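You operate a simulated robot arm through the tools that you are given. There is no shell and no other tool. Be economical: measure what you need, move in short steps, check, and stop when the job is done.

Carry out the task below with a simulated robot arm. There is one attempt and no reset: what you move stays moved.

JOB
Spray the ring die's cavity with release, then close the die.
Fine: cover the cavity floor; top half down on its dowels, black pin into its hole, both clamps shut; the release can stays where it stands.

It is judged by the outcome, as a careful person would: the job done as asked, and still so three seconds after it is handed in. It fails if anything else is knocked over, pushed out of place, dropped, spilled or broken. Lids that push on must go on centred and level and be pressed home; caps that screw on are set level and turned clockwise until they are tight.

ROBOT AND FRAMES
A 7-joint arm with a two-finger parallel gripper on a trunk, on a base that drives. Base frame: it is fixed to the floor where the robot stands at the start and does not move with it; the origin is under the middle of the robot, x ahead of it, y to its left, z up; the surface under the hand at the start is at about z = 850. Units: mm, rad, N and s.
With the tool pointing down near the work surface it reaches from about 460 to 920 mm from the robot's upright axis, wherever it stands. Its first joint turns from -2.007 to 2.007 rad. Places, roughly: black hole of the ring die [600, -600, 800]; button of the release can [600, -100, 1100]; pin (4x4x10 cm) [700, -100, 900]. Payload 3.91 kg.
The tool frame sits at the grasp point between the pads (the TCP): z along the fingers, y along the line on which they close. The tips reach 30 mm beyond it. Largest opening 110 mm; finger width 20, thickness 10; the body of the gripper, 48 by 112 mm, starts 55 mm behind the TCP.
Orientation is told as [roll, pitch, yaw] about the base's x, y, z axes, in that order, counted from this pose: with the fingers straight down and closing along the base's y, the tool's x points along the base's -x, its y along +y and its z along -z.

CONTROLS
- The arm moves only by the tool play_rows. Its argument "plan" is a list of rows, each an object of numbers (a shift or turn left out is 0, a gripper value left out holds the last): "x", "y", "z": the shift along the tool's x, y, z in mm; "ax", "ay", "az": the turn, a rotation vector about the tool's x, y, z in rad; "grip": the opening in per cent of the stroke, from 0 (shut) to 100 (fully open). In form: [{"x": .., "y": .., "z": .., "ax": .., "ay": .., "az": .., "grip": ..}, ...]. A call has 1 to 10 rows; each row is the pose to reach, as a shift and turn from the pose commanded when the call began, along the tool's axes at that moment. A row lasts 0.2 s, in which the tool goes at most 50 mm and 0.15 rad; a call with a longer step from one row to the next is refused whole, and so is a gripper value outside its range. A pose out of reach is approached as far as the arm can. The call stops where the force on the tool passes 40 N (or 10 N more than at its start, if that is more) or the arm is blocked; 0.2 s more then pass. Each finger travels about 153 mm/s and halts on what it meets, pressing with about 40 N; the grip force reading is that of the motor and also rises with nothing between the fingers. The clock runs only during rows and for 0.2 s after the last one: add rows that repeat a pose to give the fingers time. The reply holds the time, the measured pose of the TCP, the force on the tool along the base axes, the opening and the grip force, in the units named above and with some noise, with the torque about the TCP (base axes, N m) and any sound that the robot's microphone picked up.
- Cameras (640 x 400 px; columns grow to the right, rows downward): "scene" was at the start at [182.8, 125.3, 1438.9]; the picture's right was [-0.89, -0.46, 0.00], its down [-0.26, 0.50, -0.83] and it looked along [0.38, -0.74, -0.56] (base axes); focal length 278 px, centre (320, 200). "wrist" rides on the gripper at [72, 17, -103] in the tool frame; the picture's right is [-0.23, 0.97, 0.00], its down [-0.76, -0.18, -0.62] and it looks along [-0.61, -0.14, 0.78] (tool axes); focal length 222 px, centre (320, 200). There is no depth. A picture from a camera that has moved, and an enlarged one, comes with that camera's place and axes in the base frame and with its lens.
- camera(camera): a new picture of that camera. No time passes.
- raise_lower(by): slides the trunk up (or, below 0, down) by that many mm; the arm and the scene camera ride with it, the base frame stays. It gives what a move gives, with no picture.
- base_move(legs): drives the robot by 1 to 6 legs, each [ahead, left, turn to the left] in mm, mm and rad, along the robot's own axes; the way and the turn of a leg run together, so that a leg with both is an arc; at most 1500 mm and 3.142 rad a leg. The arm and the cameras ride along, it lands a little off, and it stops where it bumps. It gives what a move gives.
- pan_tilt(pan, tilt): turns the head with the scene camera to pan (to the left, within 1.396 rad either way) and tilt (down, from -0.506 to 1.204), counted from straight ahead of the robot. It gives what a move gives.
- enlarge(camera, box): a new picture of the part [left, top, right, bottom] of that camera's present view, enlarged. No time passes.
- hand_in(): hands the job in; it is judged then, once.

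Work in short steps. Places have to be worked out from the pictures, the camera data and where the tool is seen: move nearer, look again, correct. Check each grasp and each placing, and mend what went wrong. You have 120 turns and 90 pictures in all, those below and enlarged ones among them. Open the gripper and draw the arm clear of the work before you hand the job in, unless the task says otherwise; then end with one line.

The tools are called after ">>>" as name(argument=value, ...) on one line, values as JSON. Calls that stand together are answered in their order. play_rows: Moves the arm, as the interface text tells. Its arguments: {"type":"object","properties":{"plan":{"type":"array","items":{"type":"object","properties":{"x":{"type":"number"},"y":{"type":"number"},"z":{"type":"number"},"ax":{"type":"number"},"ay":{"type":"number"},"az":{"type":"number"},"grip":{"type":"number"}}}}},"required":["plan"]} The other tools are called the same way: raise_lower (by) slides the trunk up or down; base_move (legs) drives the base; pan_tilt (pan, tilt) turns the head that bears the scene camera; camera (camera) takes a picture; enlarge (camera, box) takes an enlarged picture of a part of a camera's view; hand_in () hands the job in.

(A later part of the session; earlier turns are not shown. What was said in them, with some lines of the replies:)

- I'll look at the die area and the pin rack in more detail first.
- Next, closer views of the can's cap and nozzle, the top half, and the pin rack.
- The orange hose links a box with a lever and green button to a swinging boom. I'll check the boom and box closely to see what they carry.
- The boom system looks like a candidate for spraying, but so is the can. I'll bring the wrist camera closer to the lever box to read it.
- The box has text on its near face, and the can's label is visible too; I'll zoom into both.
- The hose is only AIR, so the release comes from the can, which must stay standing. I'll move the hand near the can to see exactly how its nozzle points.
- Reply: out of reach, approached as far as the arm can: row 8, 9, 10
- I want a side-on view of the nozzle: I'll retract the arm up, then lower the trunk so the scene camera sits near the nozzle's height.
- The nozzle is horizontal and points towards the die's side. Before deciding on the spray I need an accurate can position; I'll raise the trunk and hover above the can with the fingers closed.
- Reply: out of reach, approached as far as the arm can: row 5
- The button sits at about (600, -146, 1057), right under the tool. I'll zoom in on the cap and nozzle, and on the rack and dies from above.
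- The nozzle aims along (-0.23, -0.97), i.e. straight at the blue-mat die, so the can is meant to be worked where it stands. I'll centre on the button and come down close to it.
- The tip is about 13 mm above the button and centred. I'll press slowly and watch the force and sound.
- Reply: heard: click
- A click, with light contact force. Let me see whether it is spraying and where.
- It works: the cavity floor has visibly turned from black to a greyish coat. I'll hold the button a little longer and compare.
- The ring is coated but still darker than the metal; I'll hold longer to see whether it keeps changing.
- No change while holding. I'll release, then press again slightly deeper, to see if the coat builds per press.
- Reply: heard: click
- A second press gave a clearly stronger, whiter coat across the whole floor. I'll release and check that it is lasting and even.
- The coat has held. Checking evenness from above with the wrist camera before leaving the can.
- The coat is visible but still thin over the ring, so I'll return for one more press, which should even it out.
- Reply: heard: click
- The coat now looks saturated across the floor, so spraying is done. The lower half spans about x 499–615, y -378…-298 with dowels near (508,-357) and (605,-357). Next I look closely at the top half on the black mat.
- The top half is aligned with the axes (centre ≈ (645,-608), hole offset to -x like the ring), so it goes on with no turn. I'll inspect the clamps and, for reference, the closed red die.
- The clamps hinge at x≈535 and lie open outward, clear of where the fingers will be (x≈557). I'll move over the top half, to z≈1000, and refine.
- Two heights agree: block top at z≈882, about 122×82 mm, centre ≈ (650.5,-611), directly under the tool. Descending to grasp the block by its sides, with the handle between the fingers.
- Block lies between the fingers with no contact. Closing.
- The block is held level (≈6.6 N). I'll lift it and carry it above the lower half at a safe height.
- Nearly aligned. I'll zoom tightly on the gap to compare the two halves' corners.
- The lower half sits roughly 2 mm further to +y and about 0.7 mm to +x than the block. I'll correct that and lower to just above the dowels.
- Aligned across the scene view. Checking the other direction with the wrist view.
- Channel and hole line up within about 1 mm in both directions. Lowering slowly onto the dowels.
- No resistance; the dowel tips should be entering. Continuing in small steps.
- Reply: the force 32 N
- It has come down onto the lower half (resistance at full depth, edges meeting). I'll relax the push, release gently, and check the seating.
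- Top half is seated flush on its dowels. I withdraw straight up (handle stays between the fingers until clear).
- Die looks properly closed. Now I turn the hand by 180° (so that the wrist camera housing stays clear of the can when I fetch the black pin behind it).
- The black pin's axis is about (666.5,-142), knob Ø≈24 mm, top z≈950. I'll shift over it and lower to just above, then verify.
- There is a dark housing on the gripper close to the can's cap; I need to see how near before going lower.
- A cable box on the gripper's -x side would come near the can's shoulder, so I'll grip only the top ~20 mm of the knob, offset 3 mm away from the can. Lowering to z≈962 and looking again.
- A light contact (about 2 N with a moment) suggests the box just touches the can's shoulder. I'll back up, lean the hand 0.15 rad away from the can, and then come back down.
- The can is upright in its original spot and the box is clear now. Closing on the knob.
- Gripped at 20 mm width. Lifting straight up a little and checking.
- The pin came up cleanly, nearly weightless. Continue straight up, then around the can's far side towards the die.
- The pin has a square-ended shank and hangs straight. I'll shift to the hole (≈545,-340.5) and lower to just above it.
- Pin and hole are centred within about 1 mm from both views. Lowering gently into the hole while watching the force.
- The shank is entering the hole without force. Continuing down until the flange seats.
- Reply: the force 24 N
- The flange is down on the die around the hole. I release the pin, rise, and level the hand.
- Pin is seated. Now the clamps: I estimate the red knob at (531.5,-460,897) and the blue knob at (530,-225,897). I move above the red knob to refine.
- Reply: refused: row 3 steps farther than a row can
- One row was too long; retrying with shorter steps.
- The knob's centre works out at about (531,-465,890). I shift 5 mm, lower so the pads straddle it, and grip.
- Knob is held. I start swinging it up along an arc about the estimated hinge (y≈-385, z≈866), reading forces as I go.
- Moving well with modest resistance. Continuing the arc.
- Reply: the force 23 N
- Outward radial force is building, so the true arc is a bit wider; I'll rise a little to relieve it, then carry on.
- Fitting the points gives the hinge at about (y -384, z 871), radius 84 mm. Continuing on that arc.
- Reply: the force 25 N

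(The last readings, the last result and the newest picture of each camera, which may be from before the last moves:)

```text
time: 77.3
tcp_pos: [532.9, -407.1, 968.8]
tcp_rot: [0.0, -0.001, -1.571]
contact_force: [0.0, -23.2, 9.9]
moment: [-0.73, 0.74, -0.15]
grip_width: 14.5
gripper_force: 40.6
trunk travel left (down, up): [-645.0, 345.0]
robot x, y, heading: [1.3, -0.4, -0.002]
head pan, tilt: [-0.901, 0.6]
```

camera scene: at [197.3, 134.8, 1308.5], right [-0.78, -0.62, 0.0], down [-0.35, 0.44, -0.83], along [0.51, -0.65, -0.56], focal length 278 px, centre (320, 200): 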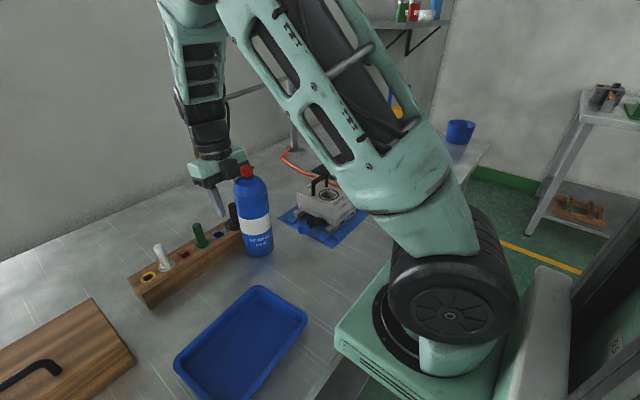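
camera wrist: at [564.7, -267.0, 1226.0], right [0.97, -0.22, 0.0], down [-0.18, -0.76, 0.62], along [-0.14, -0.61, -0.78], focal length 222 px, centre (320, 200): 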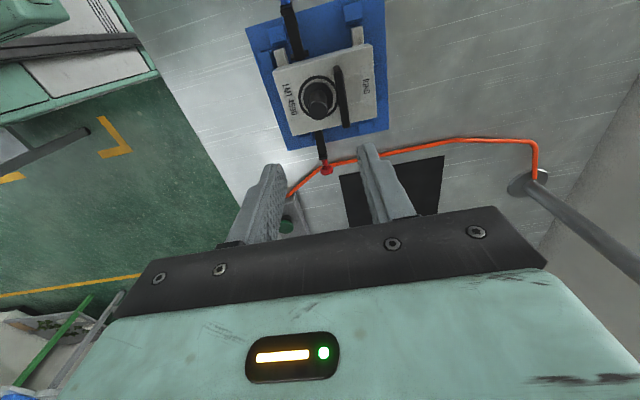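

Grip width changed to 14.5, so the pads have slid onto the knob's stem. Let me look.

>>> enlarge(camera="wrist", box=[220, 50, 420, 230])

>>> enlarge(camera="scene", box=[300, 140, 380, 210])

```text
2.22 times, centred on (320, 140) of wrist
camera zoom: at [549.8, -334.6, 1072.2], right [0.97, -0.23, 0.0], down [-0.18, -0.76, 0.62], along [-0.14, -0.61, -0.78], focal length 494 px, centre (320, 333)
```

zoom: 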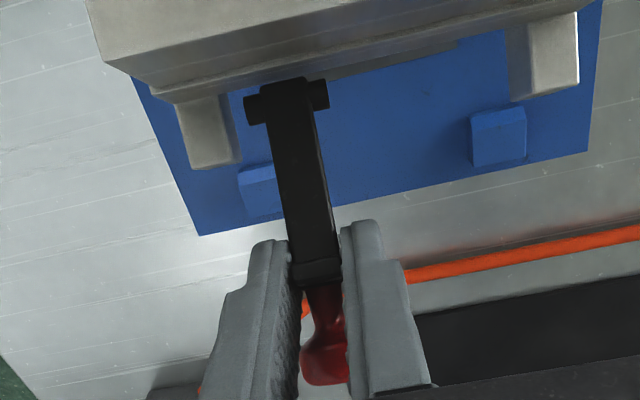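

```text
5.71 times, centred on (340, 175) of scene
camera zoom: at [197.1, 133.8, 1308.7], right [-0.78, -0.62, 0.0], down [-0.35, 0.44, -0.82], along [0.51, -0.65, -0.57], focal length 1589 px, centre (206, 343)
```

zoom: 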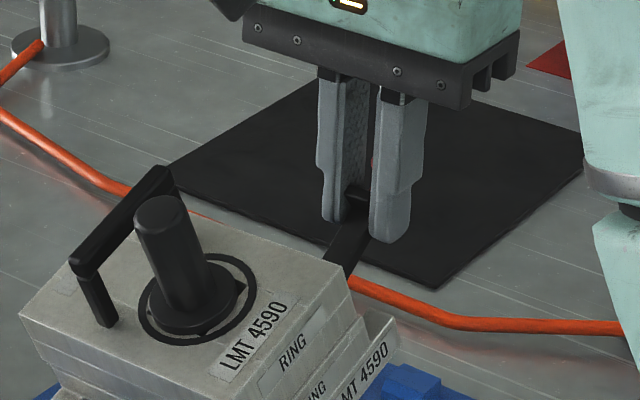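

The pads hold the lever at its claw. I relieve upward slightly and keep sweeping inward.

>>> play_rows(plan=[{"z": -5}, {"x": 3, "z": -9}, {"x": 9, "z": -11}, {"x": 15, "z": -12}, {"x": 21, "z": -12}, {"x": 27, "z": -11}])

>>> enlarge(camera="scene", box=[300, 140, 380, 210])

```text
time: 78.8
tcp_pos: [534.7, -380.4, 981.3]
tcp_rot: [0.004, -0.003, -1.572]
contact_force: [-0.4, -23.2, 14.2]
moment: [-0.63, 0.52, 0.14]
grip_width: 13.9
gripper_force: 40.1
trunk travel left (down, up): [-645.0, 345.0]
robot x, y, heading: [-0.8, 0.2, 0.001]
head pan, tilt: [-0.901, 0.6]
```

```text
5.71 times, centred on (340, 175) of scene
camera zoom: at [196.6, 133.6, 1309.0], right [-0.78, -0.62, 0.0], down [-0.35, 0.44, -0.82], along [0.51, -0.65, -0.57], focal length 1589 px, centre (206, 343)
```

zoom: 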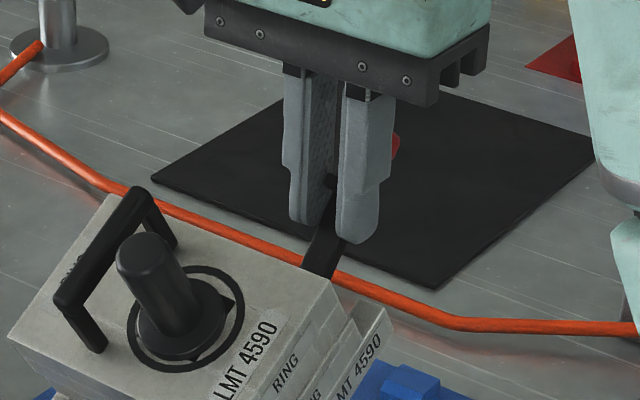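

The die itself appears to have shifted in the view, so I stop pushing: release at once and inspect.

>>> play_rows(plan=[{"x": -4, "z": 0}, {"x": -4, "grip": 30}, {"x": -4, "grip": 45}, {"x": -4, "grip": 45}])

>>> enlarge(camera="scene", box=[270, 150, 380, 250])

```text
time: 79.8
tcp_pos: [532.7, -382.2, 979.9]
tcp_rot: [0.0, 0.0, -1.569]
contact_force: [0.4, 0.5, 0.2]
moment: [0.0, 0.01, -0.01]
grip_width: 49.4
gripper_force: 0.0
trunk travel left (down, up): [-645.0, 345.0]
robot x, y, heading: [0.5, -2.7, -0.001]
head pan, tilt: [-0.901, 0.6]
```

```text
4.00 times, centred on (325, 200) of scene
camera zoom: at [197.3, 134.9, 1308.5], right [-0.78, -0.62, 0.0], down [-0.35, 0.44, -0.83], along [0.51, -0.65, -0.56], focal length 1112 px, centre (300, 200)
```

zoom: 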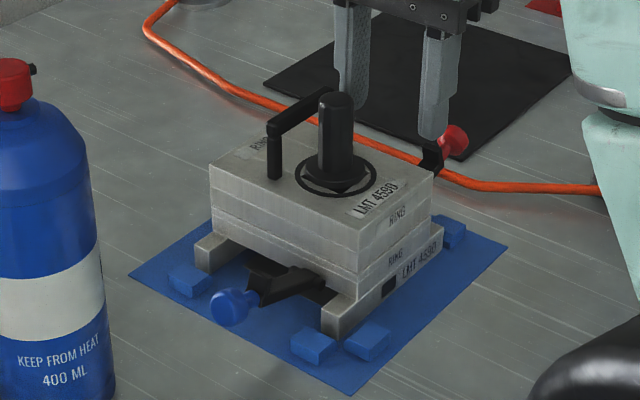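

The die tipped with the lever and then settled back exactly in place: the pads held the lever too firmly to pivot. Hinge ≈ (y -392, z 866), lever 18° up when open. I'll instead grip the knob end-on with the hand tilted, and rotate the hand together with the lever. First, get clear and tilt outside.

>>> play_rows(plan=[{"z": -25}, {"x": -30, "z": -45}, {"x": -70, "z": -45, "ay": 0.15}, {"x": -110, "z": -45, "ay": 0.3}, {"x": -144, "z": -40, "ay": 0.45}, {"x": -144, "z": -20, "ay": 0.6}, {"x": -144, "z": 0, "ay": 0.75}, {"x": -144, "z": 20, "ay": 0.9}, {"x": -144, "z": 41, "ay": 0.9}, {"x": -144, "z": 41, "ay": 0.9}])

>>> camera(camera="wrist")

```text
time: 82.0
tcp_pos: [533.3, -527.8, 939.4]
tcp_rot: [0.0, 0.899, -1.568]
contact_force: [-0.4, 0.6, -0.5]
moment: [-0.03, -0.03, 0.01]
grip_width: 49.2
gripper_force: 0.0
trunk travel left (down, up): [-645.0, 345.0]
robot x, y, heading: [0.9, 0.5, 0.006]
head pan, tilt: [-0.901, 0.6]
```

```text
9 pictures are left
camera wrist: at [550.9, -563.2, 1059.5], right [0.97, -0.14, -0.18], down [-0.18, -0.96, -0.21], along [-0.14, 0.24, -0.96], focal length 222 px, centre (320, 200)
```

wrist: 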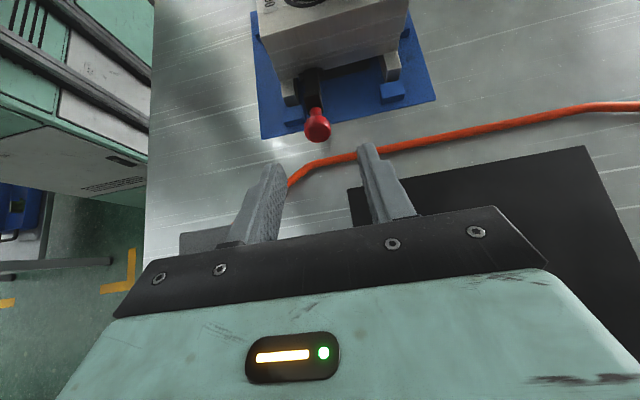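

The knob now reads about (532.5,-460,898). I slide in along the tool axis and grip it end-on.

>>> play_rows(plan=[{"x": 9.7, "y": -0.8, "z": 15}, {"x": 9.7, "y": -0.8, "z": 40}, {"x": 9.7, "y": -0.8, "z": 60}, {"x": 9.7, "y": -0.8, "z": 70}, {"x": 9.7, "y": -0.8, "z": 70}])

>>> enlarge(camera="wrist", box=[220, 50, 420, 230])

```text
time: 83.2
tcp_pos: [532.6, -466.7, 901.3]
tcp_rot: [0.0, 0.9, -1.57]
contact_force: [0.1, 0.6, 0.1]
moment: [0.0, -0.01, 0.02]
grip_width: 49.5
gripper_force: 0.0
trunk travel left (down, up): [-645.0, 345.0]
robot x, y, heading: [-1.0, 2.1, -0.0]
head pan, tilt: [-0.901, 0.6]
```

```text
2.22 times, centred on (320, 140) of wrist
camera zoom: at [549.5, -502.4, 1022.9], right [0.97, -0.14, -0.18], down [-0.18, -0.96, -0.21], along [-0.14, 0.24, -0.96], focal length 494 px, centre (320, 333)
```

zoom: 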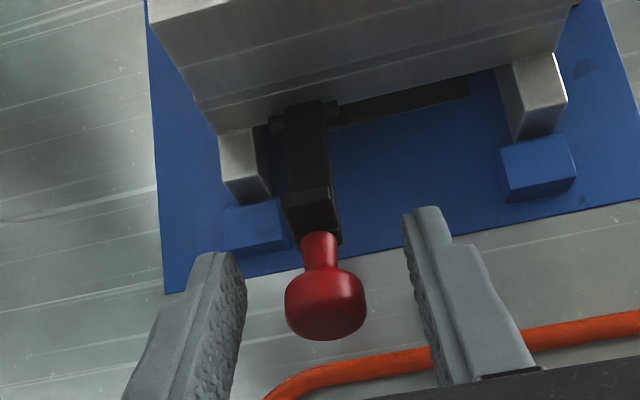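

The knob lies right at the TCP. Closing on it.

>>> play_rows(plan=[{"y": 1, "grip": 20}, {"y": 1, "grip": 8}, {"y": 1, "grip": 8}, {"y": 1, "grip": 8}])

```text
time: 84.2
tcp_pos: [531.0, -466.4, 902.1]
tcp_rot: [0.001, 0.9, -1.569]
contact_force: [-2.0, 2.5, 0.1]
moment: [0.08, 0.01, -0.02]
grip_width: 20.5
gripper_force: 40.4
trunk travel left (down, up): [-645.0, 345.0]
robot x, y, heading: [-0.3, 0.7, 0.002]
head pan, tilt: [-0.901, 0.6]
```

Firm hold. Now I turn hand and lever together about the hinge, a small portion first.

>>> play_rows(plan=[{"x": 4, "z": -0.8, "ay": -0.05}, {"x": 8.1, "z": -1.35, "ay": -0.1}, {"x": 12.2, "z": -1.7, "ay": -0.15}, {"x": 16.4, "z": -1.9, "ay": -0.2}])

>>> enlarge(camera="scene", box=[270, 150, 380, 250])

```text
time: 85.2
tcp_pos: [533.2, -457.3, 916.4]
tcp_rot: [-0.002, 0.7, -1.569]
contact_force: [-0.6, -2.4, -0.9]
moment: [-0.32, -0.07, -0.01]
grip_width: 20.5
gripper_force: 40.3
trunk travel left (down, up): [-645.0, 345.0]
robot x, y, heading: [1.1, -0.1, 0.003]
head pan, tilt: [-0.901, 0.6]
```

```text
4.00 times, centred on (325, 200) of scene
camera zoom: at [197.4, 134.5, 1308.4], right [-0.78, -0.62, 0.0], down [-0.35, 0.44, -0.82], along [0.51, -0.65, -0.57], focal length 1112 px, centre (300, 200)
```

zoom: 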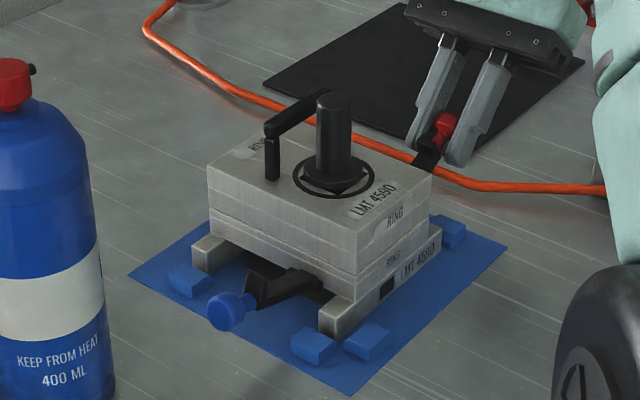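

The lever is following and the die stays put with low forces. Continuing.

>>> play_rows(plan=[{"x": 4, "z": -0.8, "ay": -0.05}, {"x": 8.1, "z": -1.4, "ay": -0.1}, {"x": 12.2, "z": -1.8, "ay": -0.15}, {"x": 16.3, "z": -2, "ay": -0.2}, {"x": 20.5, "z": -2, "ay": -0.25}, {"x": 24.6, "z": -1.8, "ay": -0.3}])

```text
time: 86.5
tcp_pos: [532.6, -440.4, 935.5]
tcp_rot: [0.001, 0.4, -1.568]
contact_force: [0.1, -6.5, 8.1]
moment: [0.21, 0.0, 0.01]
grip_width: 20.3
gripper_force: 39.7
trunk travel left (down, up): [-645.0, 345.0]
robot x, y, heading: [1.6, -0.4, 0.002]
head pan, tilt: [-0.901, 0.6]
```

Slight outward push (≈10 N); I widen the arc by 2 mm and continue.

>>> play_rows(plan=[{"x": 3.6, "z": -2.6, "ay": -0.05}, {"x": 7.9, "z": -3.35, "ay": -0.1}, {"x": 12.1, "z": -3.7, "ay": -0.15}, {"x": 16.3, "z": -3.9, "ay": -0.2}, {"x": 20.6, "z": -3.9, "ay": -0.25}, {"x": 24.9, "z": -3.7, "ay": -0.3}])

```text
time: 88.0
tcp_pos: [532.3, -418.1, 948.3]
tcp_rot: [0.003, 0.095, -1.569]
contact_force: [4.9, -12.8, 16.5]
moment: [-0.34, -0.07, 0.04]
grip_width: 20.8
gripper_force: 39.9
trunk travel left (down, up): [-645.0, 345.0]
robot x, y, heading: [2.6, 1.1, 0.003]
head pan, tilt: [-0.901, 0.6]
```

Widening by another 4 mm and taking it nearly upright.

>>> play_rows(plan=[{"x": 1, "z": -3.5}, {"x": 4, "z": -4.8, "ay": -0.05}, {"x": 7.6, "z": -5.4, "ay": -0.1}, {"x": 12, "z": -5.8, "ay": -0.15}, {"x": 16.3, "z": -6, "ay": -0.2}])

>>> enlarge(camera="scene", box=[270, 150, 380, 250])

```text
time: 89.2
tcp_pos: [532.7, -402.3, 953.5]
tcp_rot: [-0.002, -0.099, -1.571]
contact_force: [-0.9, -6.1, -0.5]
moment: [-0.63, 0.01, 0.03]
grip_width: 20.5
gripper_force: 40.5
trunk travel left (down, up): [-645.0, 345.0]
robot x, y, heading: [3.9, -6.0, 0.002]
head pan, tilt: [-0.901, 0.6]
```

```text
4.00 times, centred on (325, 200) of scene
camera zoom: at [197.4, 134.3, 1308.5], right [-0.78, -0.62, 0.0], down [-0.35, 0.44, -0.82], along [0.51, -0.65, -0.57], focal length 1112 px, centre (300, 200)
```

zoom: 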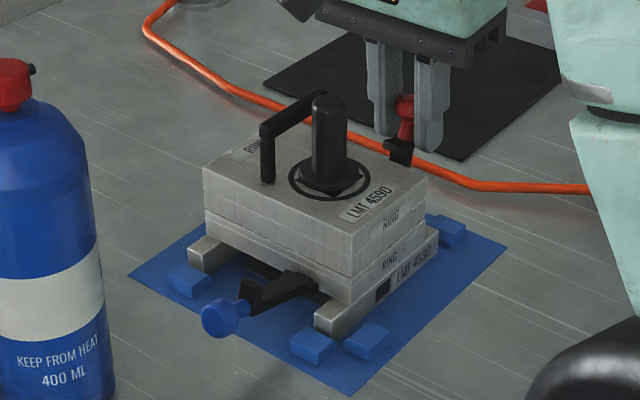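

The claw is just over the top edge now. Finishing the last bit of rotation until it shuts.

>>> play_rows(plan=[{"x": 4.3, "z": -0.8, "ay": -0.05}, {"x": 8.6, "z": -1.4, "ay": -0.1}, {"x": 13, "z": -1.8, "ay": -0.15}, {"x": 17.3, "z": -2, "ay": -0.2}, {"x": 21.6, "z": -2, "ay": -0.25}])

```text
time: 90.3
tcp_pos: [532.9, -381.3, 955.7]
tcp_rot: [0.002, -0.352, -1.571]
contact_force: [0.4, -12.0, 5.3]
moment: [-0.98, 0.02, 0.07]
grip_width: 20.7
gripper_force: 39.9
trunk travel left (down, up): [-645.0, 345.0]
robot x, y, heading: [0.9, 2.7, 0.003]
head pan, tilt: [-0.901, 0.6]
```

Resistance is rising, consistent with nearing the stop. A little more, then look.

>>> play_rows(plan=[{"x": 4.3, "z": 0, "ay": -0.05}, {"x": 8, "z": 0, "ay": -0.1}])

>>> enlarge(camera="scene", box=[270, 150, 380, 250])

```text
time: 91.0
tcp_pos: [533.5, -375.1, 953.3]
tcp_rot: [0.004, -0.452, -1.572]
contact_force: [6.0, -22.1, 18.2]
moment: [0.22, 0.16, 0.13]
grip_width: 20.6
gripper_force: 40.2
trunk travel left (down, up): [-645.0, 345.0]
robot x, y, heading: [0.2, 0.3, 0.002]
head pan, tilt: [-0.901, 0.6]
```

```text
4.00 times, centred on (325, 200) of scene
camera zoom: at [197.1, 133.7, 1308.8], right [-0.78, -0.62, 0.0], down [-0.35, 0.44, -0.82], along [0.51, -0.65, -0.57], focal length 1112 px, centre (300, 200)
```

zoom: 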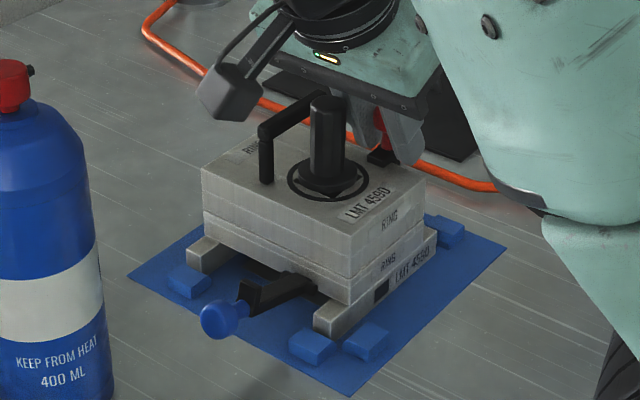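

The lever looks shut against its stop. I relax, release, and back out along the tool axis.

>>> play_rows(plan=[{"x": -2, "z": -1}, {"x": -2, "z": -1, "grip": 30}, {"x": -2, "z": -1, "grip": 40}, {"x": -2, "z": -30}, {"x": -2, "z": -60}, {"x": -2, "z": -100}, {"x": -2, "z": -140, "ay": 0.1}, {"x": -2, "z": -140, "ay": 0.25}, {"x": -2, "z": -140, "ay": 0.4}, {"x": -2, "z": -140, "ay": 0.45}])

>>> enlarge(camera="scene", box=[270, 150, 380, 250])

```text
time: 93.2
tcp_pos: [532.5, -312.4, 1079.5]
tcp_rot: [-0.001, 0.003, -1.568]
contact_force: [0.9, -0.3, -0.4]
moment: [-0.05, -0.01, 0.01]
grip_width: 43.9
gripper_force: 0.1
trunk travel left (down, up): [-645.0, 345.0]
robot x, y, heading: [-0.4, 3.0, -0.001]
head pan, tilt: [-0.901, 0.6]
```

```text
4.00 times, centred on (325, 200) of scene
camera zoom: at [197.2, 134.9, 1308.5], right [-0.78, -0.62, 0.0], down [-0.35, 0.44, -0.83], along [0.51, -0.65, -0.56], focal length 1112 px, centre (300, 200)
```

zoom: 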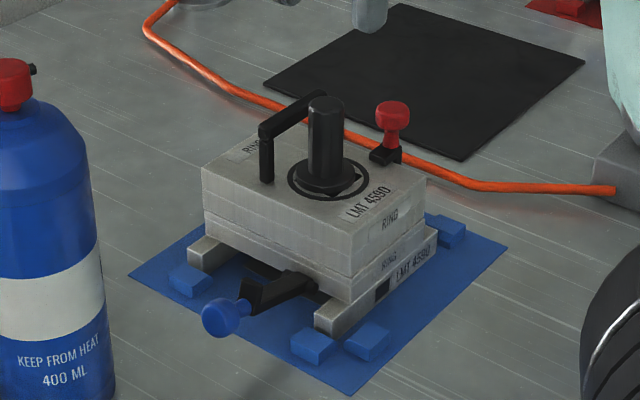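

Red clamp is shut: claw over the top, knob upright. The blue side is cramped by the can, so I'll grip its knob from above leaning slightly toward the die. First a look from above.

>>> play_rows(plan=[{"x": 40, "z": 0}, {"x": 80, "z": 20}, {"x": 90, "z": 55}, {"x": 90, "z": 70}, {"x": 90, "z": 70}])

>>> enlarge(camera="wrist", box=[220, 50, 420, 230])

```text
time: 94.3
tcp_pos: [534.1, -224.6, 1008.8]
tcp_rot: [0.001, 0.001, -1.57]
contact_force: [-0.3, -1.0, 0.1]
moment: [0.03, 0.03, -0.03]
grip_width: 44.1
gripper_force: 0.0
trunk travel left (down, up): [-645.0, 345.0]
robot x, y, heading: [0.6, 0.4, -0.003]
head pan, tilt: [-0.901, 0.6]
```

```text
2.22 times, centred on (320, 140) of wrist
camera zoom: at [550.0, -151.7, 1112.1], right [0.97, -0.23, 0.0], down [-0.18, -0.76, 0.62], along [-0.14, -0.61, -0.78], focal length 494 px, centre (320, 333)
```

zoom: 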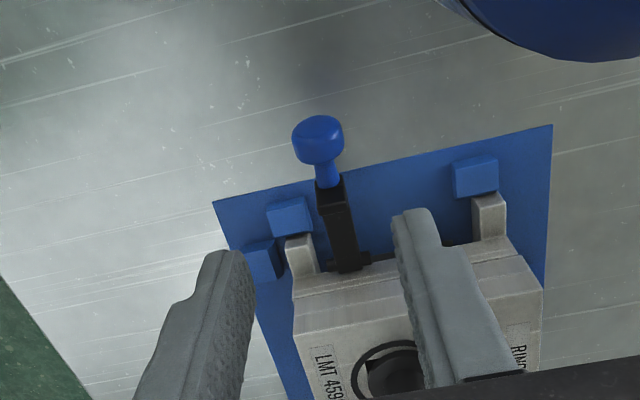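

Blue knob ≈ (534.5,-216,898), hinge ≈ (y -296, z 864). I tilt 0.3 rad toward the die and slide down onto the knob.

>>> play_rows(plan=[{"x": -6, "y": 1, "ay": 0.15}, {"x": -13, "y": 1, "ay": 0.3}, {"x": -13, "y": 1, "z": 22, "ay": 0.3}, {"x": -13, "y": 1, "z": 44, "ay": 0.3}, {"x": -13, "y": 1, "z": 44, "ay": 0.3}])

>>> play_rows(plan=[{"z": 20}, {"z": 40}, {"z": 54}, {"z": 60}, {"z": 60}])

```text
time: 95.5
tcp_pos: [535.9, -236.6, 962.3]
tcp_rot: [0.001, 0.3, -1.572]
contact_force: [0.0, -0.5, -0.5]
moment: [-0.03, -0.03, -0.01]
grip_width: 44.0
gripper_force: 0.0
trunk travel left (down, up): [-645.0, 345.0]
robot x, y, heading: [1.7, -0.2, 0.001]
head pan, tilt: [-0.901, 0.6]
```

```text
time: 96.8
tcp_pos: [534.4, -220.0, 907.2]
tcp_rot: [0.001, 0.301, -1.568]
contact_force: [0.7, 0.6, -0.5]
moment: [-0.01, 0.0, -0.02]
grip_width: 43.9
gripper_force: 0.2
trunk travel left (down, up): [-645.0, 345.0]
robot x, y, heading: [4.0, -1.0, 0.001]
head pan, tilt: [-0.901, 0.6]
```

No contact on the way down. Closing on the blue knob.

>>> play_rows(plan=[{"grip": 20}, {"grip": 8}, {"grip": 8}, {"grip": 8}])

```text
time: 97.8
tcp_pos: [534.5, -219.4, 906.7]
tcp_rot: [-0.002, 0.3, -1.569]
contact_force: [-1.6, -0.2, -0.2]
moment: [0.12, 0.01, 0.0]
grip_width: 20.7
gripper_force: 39.9
trunk travel left (down, up): [-645.0, 345.0]
robot x, y, heading: [2.2, -0.5, 0.004]
head pan, tilt: [-0.901, 0.6]
```

Gripped (20.7 mm). Rotating hand and lever together about the hinge.

>>> play_rows(plan=[{"x": -1.1, "z": -4.3, "ay": 0.05}, {"x": -2.3, "z": -8.55, "ay": 0.1}, {"x": -3.8, "z": -12.7, "ay": 0.15}, {"x": -5.4, "z": -16.8, "ay": 0.2}])

```text
time: 98.8
tcp_pos: [535.0, -229.4, 920.3]
tcp_rot: [0.001, 0.502, -1.571]
contact_force: [-0.8, -0.6, -2.1]
moment: [0.49, 0.03, -0.08]
grip_width: 20.9
gripper_force: 40.2
trunk travel left (down, up): [-645.0, 345.0]
robot x, y, heading: [3.6, 1.7, 0.004]
head pan, tilt: [-0.901, 0.6]
```

Smooth. The hand's box would get too near the pin if I lean further, so I release here, tilt back, and re-grip (hinge friction should hold the lever).

>>> play_rows(plan=[{"grip": 40}, {"grip": 40}, {"z": -20}, {"z": -43}, {"x": 8, "z": -43, "ay": -0.12}, {"x": 19.8, "z": -43, "ay": -0.24}, {"x": 19.8, "z": -43, "ay": -0.35}, {"x": 12, "z": -22, "ay": -0.35}, {"x": 4.4, "z": -0.7, "ay": -0.35}, {"x": 4.4, "z": -0.7, "ay": -0.35}])

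>>> enlarge(camera="wrist", box=[220, 50, 420, 230])

```text
time: 101.0
tcp_pos: [533.2, -225.7, 923.2]
tcp_rot: [0.0, 0.15, -1.568]
contact_force: [0.1, -0.4, -0.5]
moment: [-0.03, 0.0, 0.03]
grip_width: 43.9
gripper_force: 0.0
trunk travel left (down, up): [-645.0, 345.0]
robot x, y, heading: [-2.6, 1.4, -0.003]
head pan, tilt: [-0.901, 0.6]
```

```text
2.22 times, centred on (320, 140) of wrist
camera zoom: at [550.5, -169.7, 1036.2], right [0.97, -0.22, -0.03], down [-0.18, -0.85, 0.5], along [-0.14, -0.48, -0.86], focal length 494 px, centre (320, 333)
```

zoom: 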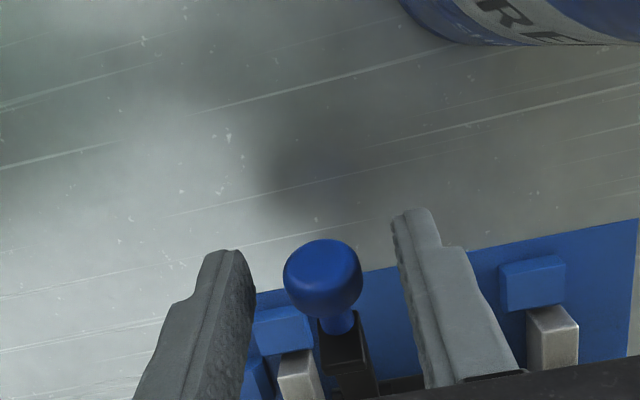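

The lever stayed up and the knob is between the pads. Closing and rotating further.

>>> play_rows(plan=[{"grip": 20}, {"grip": 8}, {"grip": 8}, {"grip": 8}, {"x": -2.5, "z": -3.8, "ay": 0.05}, {"x": -5.1, "z": -7.55, "ay": 0.1}, {"x": -8.1, "z": -11.1, "ay": 0.15}, {"x": -11.15, "z": -14.6, "ay": 0.2}])

```text
time: 102.8
tcp_pos: [534.6, -238.1, 937.6]
tcp_rot: [0.0, 0.349, -1.571]
contact_force: [-1.5, 0.7, -0.7]
moment: [0.45, 0.08, -0.12]
grip_width: 20.6
gripper_force: 40.1
trunk travel left (down, up): [-645.0, 345.0]
robot x, y, heading: [-1.9, 1.7, -0.0]
head pan, tilt: [-0.901, 0.6]
```

>>> play_rows(plan=[{"x": -2.5, "z": -3.8, "ay": 0.05}, {"x": -5.2, "z": -7.55, "ay": 0.1}, {"x": -8.1, "z": -11.1, "ay": 0.15}, {"x": -11.1, "z": -14.6, "ay": 0.2}, {"x": -14.3, "z": -17.9, "ay": 0.25}])

```text
time: 104.0
tcp_pos: [533.8, -258.0, 947.9]
tcp_rot: [0.002, 0.602, -1.571]
contact_force: [-1.1, 1.6, -2.0]
moment: [0.42, 0.06, -0.04]
grip_width: 20.4
gripper_force: 39.8
trunk travel left (down, up): [-645.0, 345.0]
robot x, y, heading: [0.2, 1.0, 0.001]
head pan, tilt: [-0.901, 0.6]
```

Smooth again. Second re-grip: release, tilt back to −0.1 rad, come down again.

>>> play_rows(plan=[{"grip": 40}, {"grip": 40}, {"z": -22}, {"z": -44}, {"x": 12, "z": -42, "ay": -0.14}, {"x": 24, "z": -38, "ay": -0.28}, {"x": 35.2, "z": -32.3, "ay": -0.42}, {"x": 35.2, "z": -32.3, "ay": -0.56}, {"x": 35.2, "z": -32.3, "ay": -0.7}, {"x": 35.2, "z": -32.3, "ay": -0.7}])

>>> play_rows(plan=[{"z": 20}, {"z": 38}, {"z": 45}, {"z": 45, "grip": 20}, {"z": 45, "grip": 8}, {"z": 45, "grip": 8}, {"z": 45, "grip": 8}])

```text
time: 106.2
tcp_pos: [534.3, -247.5, 996.0]
tcp_rot: [0.0, -0.101, -1.568]
contact_force: [-0.2, 0.8, 0.5]
moment: [0.0, -0.01, 0.02]
grip_width: 43.9
gripper_force: 0.0
trunk travel left (down, up): [-645.0, 345.0]
robot x, y, heading: [-0.3, 1.8, -0.003]
head pan, tilt: [-0.901, 0.6]
```

```text
time: 107.8
tcp_pos: [532.9, -253.1, 950.5]
tcp_rot: [-0.001, -0.099, -1.568]
contact_force: [0.3, -0.9, 0.0]
moment: [-0.02, -0.04, 0.02]
grip_width: 20.9
gripper_force: 39.5
trunk travel left (down, up): [-645.0, 345.0]
robot x, y, heading: [-0.2, 3.9, -0.0]
head pan, tilt: [-0.901, 0.6]
```

Re-gripped at 20.9 mm. Rotating on.

>>> play_rows(plan=[{"x": -4.5, "z": -1.6, "ay": 0.05}, {"x": -9.05, "z": -3, "ay": 0.1}, {"x": -13.8, "z": -4.2, "ay": 0.15}, {"x": -18.6, "z": -5.1, "ay": 0.2}, {"x": -23.4, "z": -5.8, "ay": 0.25}, {"x": -28.2, "z": -6.2, "ay": 0.3}, {"x": -33, "z": -6.4, "ay": 0.35}, {"x": -37.7, "z": -6.5, "ay": 0.4}])

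```text
time: 109.5
tcp_pos: [534.1, -289.2, 961.9]
tcp_rot: [0.002, 0.3, -1.571]
contact_force: [3.6, 12.7, 16.1]
moment: [0.9, -0.08, -0.03]
grip_width: 20.5
gripper_force: 39.5
trunk travel left (down, up): [-645.0, 345.0]
robot x, y, heading: [-1.8, 0.0, -0.001]
head pan, tilt: [-0.901, 0.6]
```

Nearly upright; easing radial load and finishing the last part.

>>> play_rows(plan=[{"x": 0.5, "z": -2.5}, {"x": -3.8, "z": -4.5, "ay": 0.05}, {"x": -8.2, "z": -5.9, "ay": 0.1}, {"x": -13, "z": -7, "ay": 0.15}, {"x": -17.7, "z": -8, "ay": 0.2}])

```text
time: 110.8
tcp_pos: [534.9, -306.6, 963.6]
tcp_rot: [0.0, 0.504, -1.569]
contact_force: [0.1, 12.7, -1.4]
moment: [1.0, 0.06, -0.04]
grip_width: 20.6
gripper_force: 40.3
trunk travel left (down, up): [-645.0, 345.0]
robot x, y, heading: [-3.4, -1.1, -0.004]
head pan, tilt: [-0.901, 0.6]
```

Same readings as the red one just before it seated. A final small increment.

>>> play_rows(plan=[{"x": -4, "z": -0.5, "ay": 0.05}, {"x": -7.5, "z": -0.5, "ay": 0.1}])

>>> enlarge(camera="scene", box=[270, 150, 380, 250])

```text
time: 111.3
tcp_pos: [534.8, -314.8, 962.4]
tcp_rot: [0.002, 0.599, -1.57]
contact_force: [2.8, 10.7, 11.5]
moment: [-0.63, -0.02, -0.04]
grip_width: 20.5
gripper_force: 39.7
trunk travel left (down, up): [-645.0, 345.0]
robot x, y, heading: [-1.2, -3.5, 0.0]
head pan, tilt: [-0.901, 0.6]
```

```text
4.00 times, centred on (325, 200) of scene
camera zoom: at [197.0, 135.6, 1308.8], right [-0.78, -0.62, 0.0], down [-0.35, 0.44, -0.83], along [0.51, -0.65, -0.56], focal length 1112 px, centre (300, 200)
```

zoom: 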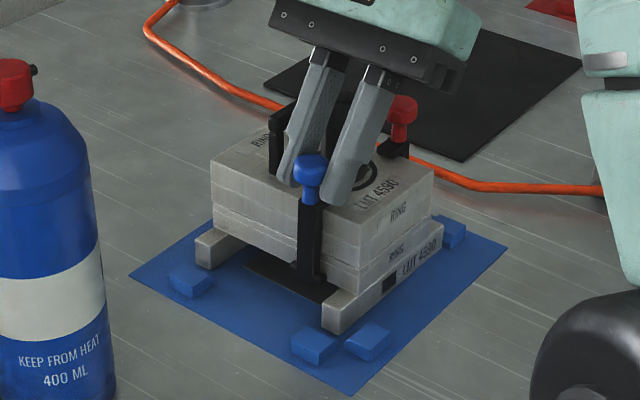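

The blue lever is upright with its claw over the top. I relax, open, and lift straight up and away.

>>> play_rows(plan=[{"x": 1.5}, {"x": 1.5, "grip": 30}, {"x": 1.5, "grip": 36}, {"x": 10, "z": -12.4}, {"x": 27, "z": -37}, {"x": 49.5, "z": -70}, {"x": 75, "z": -107}, {"x": 75, "z": -107, "ay": -0.15}, {"x": 75, "z": -107, "ay": -0.3}, {"x": 75, "z": -107, "ay": -0.45}])

>>> play_rows(plan=[{"z": -20, "ay": -0.15}, {"x": -30, "z": -40, "ay": -0.15}, {"x": -70, "z": -60, "ay": -0.15}, {"x": -110, "z": -80, "ay": -0.15}, {"x": -150, "z": -90, "ay": -0.15}, {"x": -150, "z": -90, "ay": -0.15}])

>>> camera(camera="scene")

```text
time: 113.5
tcp_pos: [533.9, -314.5, 1091.5]
tcp_rot: [0.001, 0.149, -1.571]
contact_force: [1.0, -0.7, -0.5]
moment: [0.01, 0.0, 0.0]
grip_width: 39.7
gripper_force: 0.1
trunk travel left (down, up): [-645.0, 345.0]
robot x, y, heading: [-0.8, -2.7, -0.002]
head pan, tilt: [-0.901, 0.6]
```

```text
time: 115.0
tcp_pos: [533.4, -476.1, 1156.1]
tcp_rot: [-0.002, 0.0, -1.568]
contact_force: [-0.6, 0.9, 0.1]
moment: [0.0, -0.01, 0.01]
grip_width: 39.5
gripper_force: 0.1
trunk travel left (down, up): [-645.0, 345.0]
robot x, y, heading: [1.0, 1.4, -0.003]
head pan, tilt: [-0.901, 0.6]
```

```text
0 pictures are left
camera scene: at [197.2, 134.9, 1308.5], right [-0.78, -0.62, 0.0], down [-0.35, 0.44, -0.83], along [0.51, -0.65, -0.56], focal length 278 px, centre (320, 200)
```

scene: 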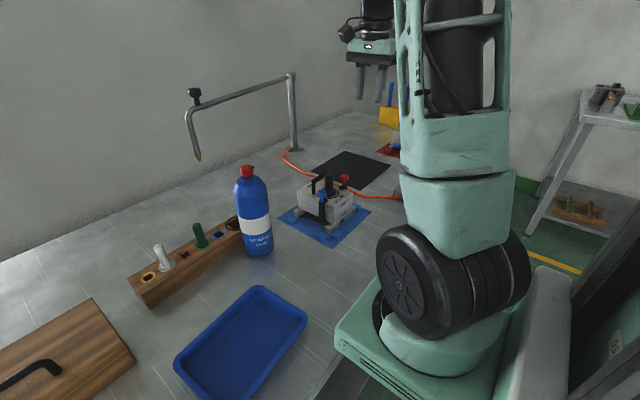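

The last picture shows both clamps upright, the pin in its hole, the can standing where it was, and the arm clear with the gripper open. Handing in.

>>> hand_in()

```text
The job is handed in.
```

I sprayed the cavity floor, set the top half down on its dowels, put the black pin in its hole and shut both clamps. The release can stands where it was, though the gripper tipped it for a moment before it settled back. While I was first closing the red clamp, the die also tipped briefly and settled back.
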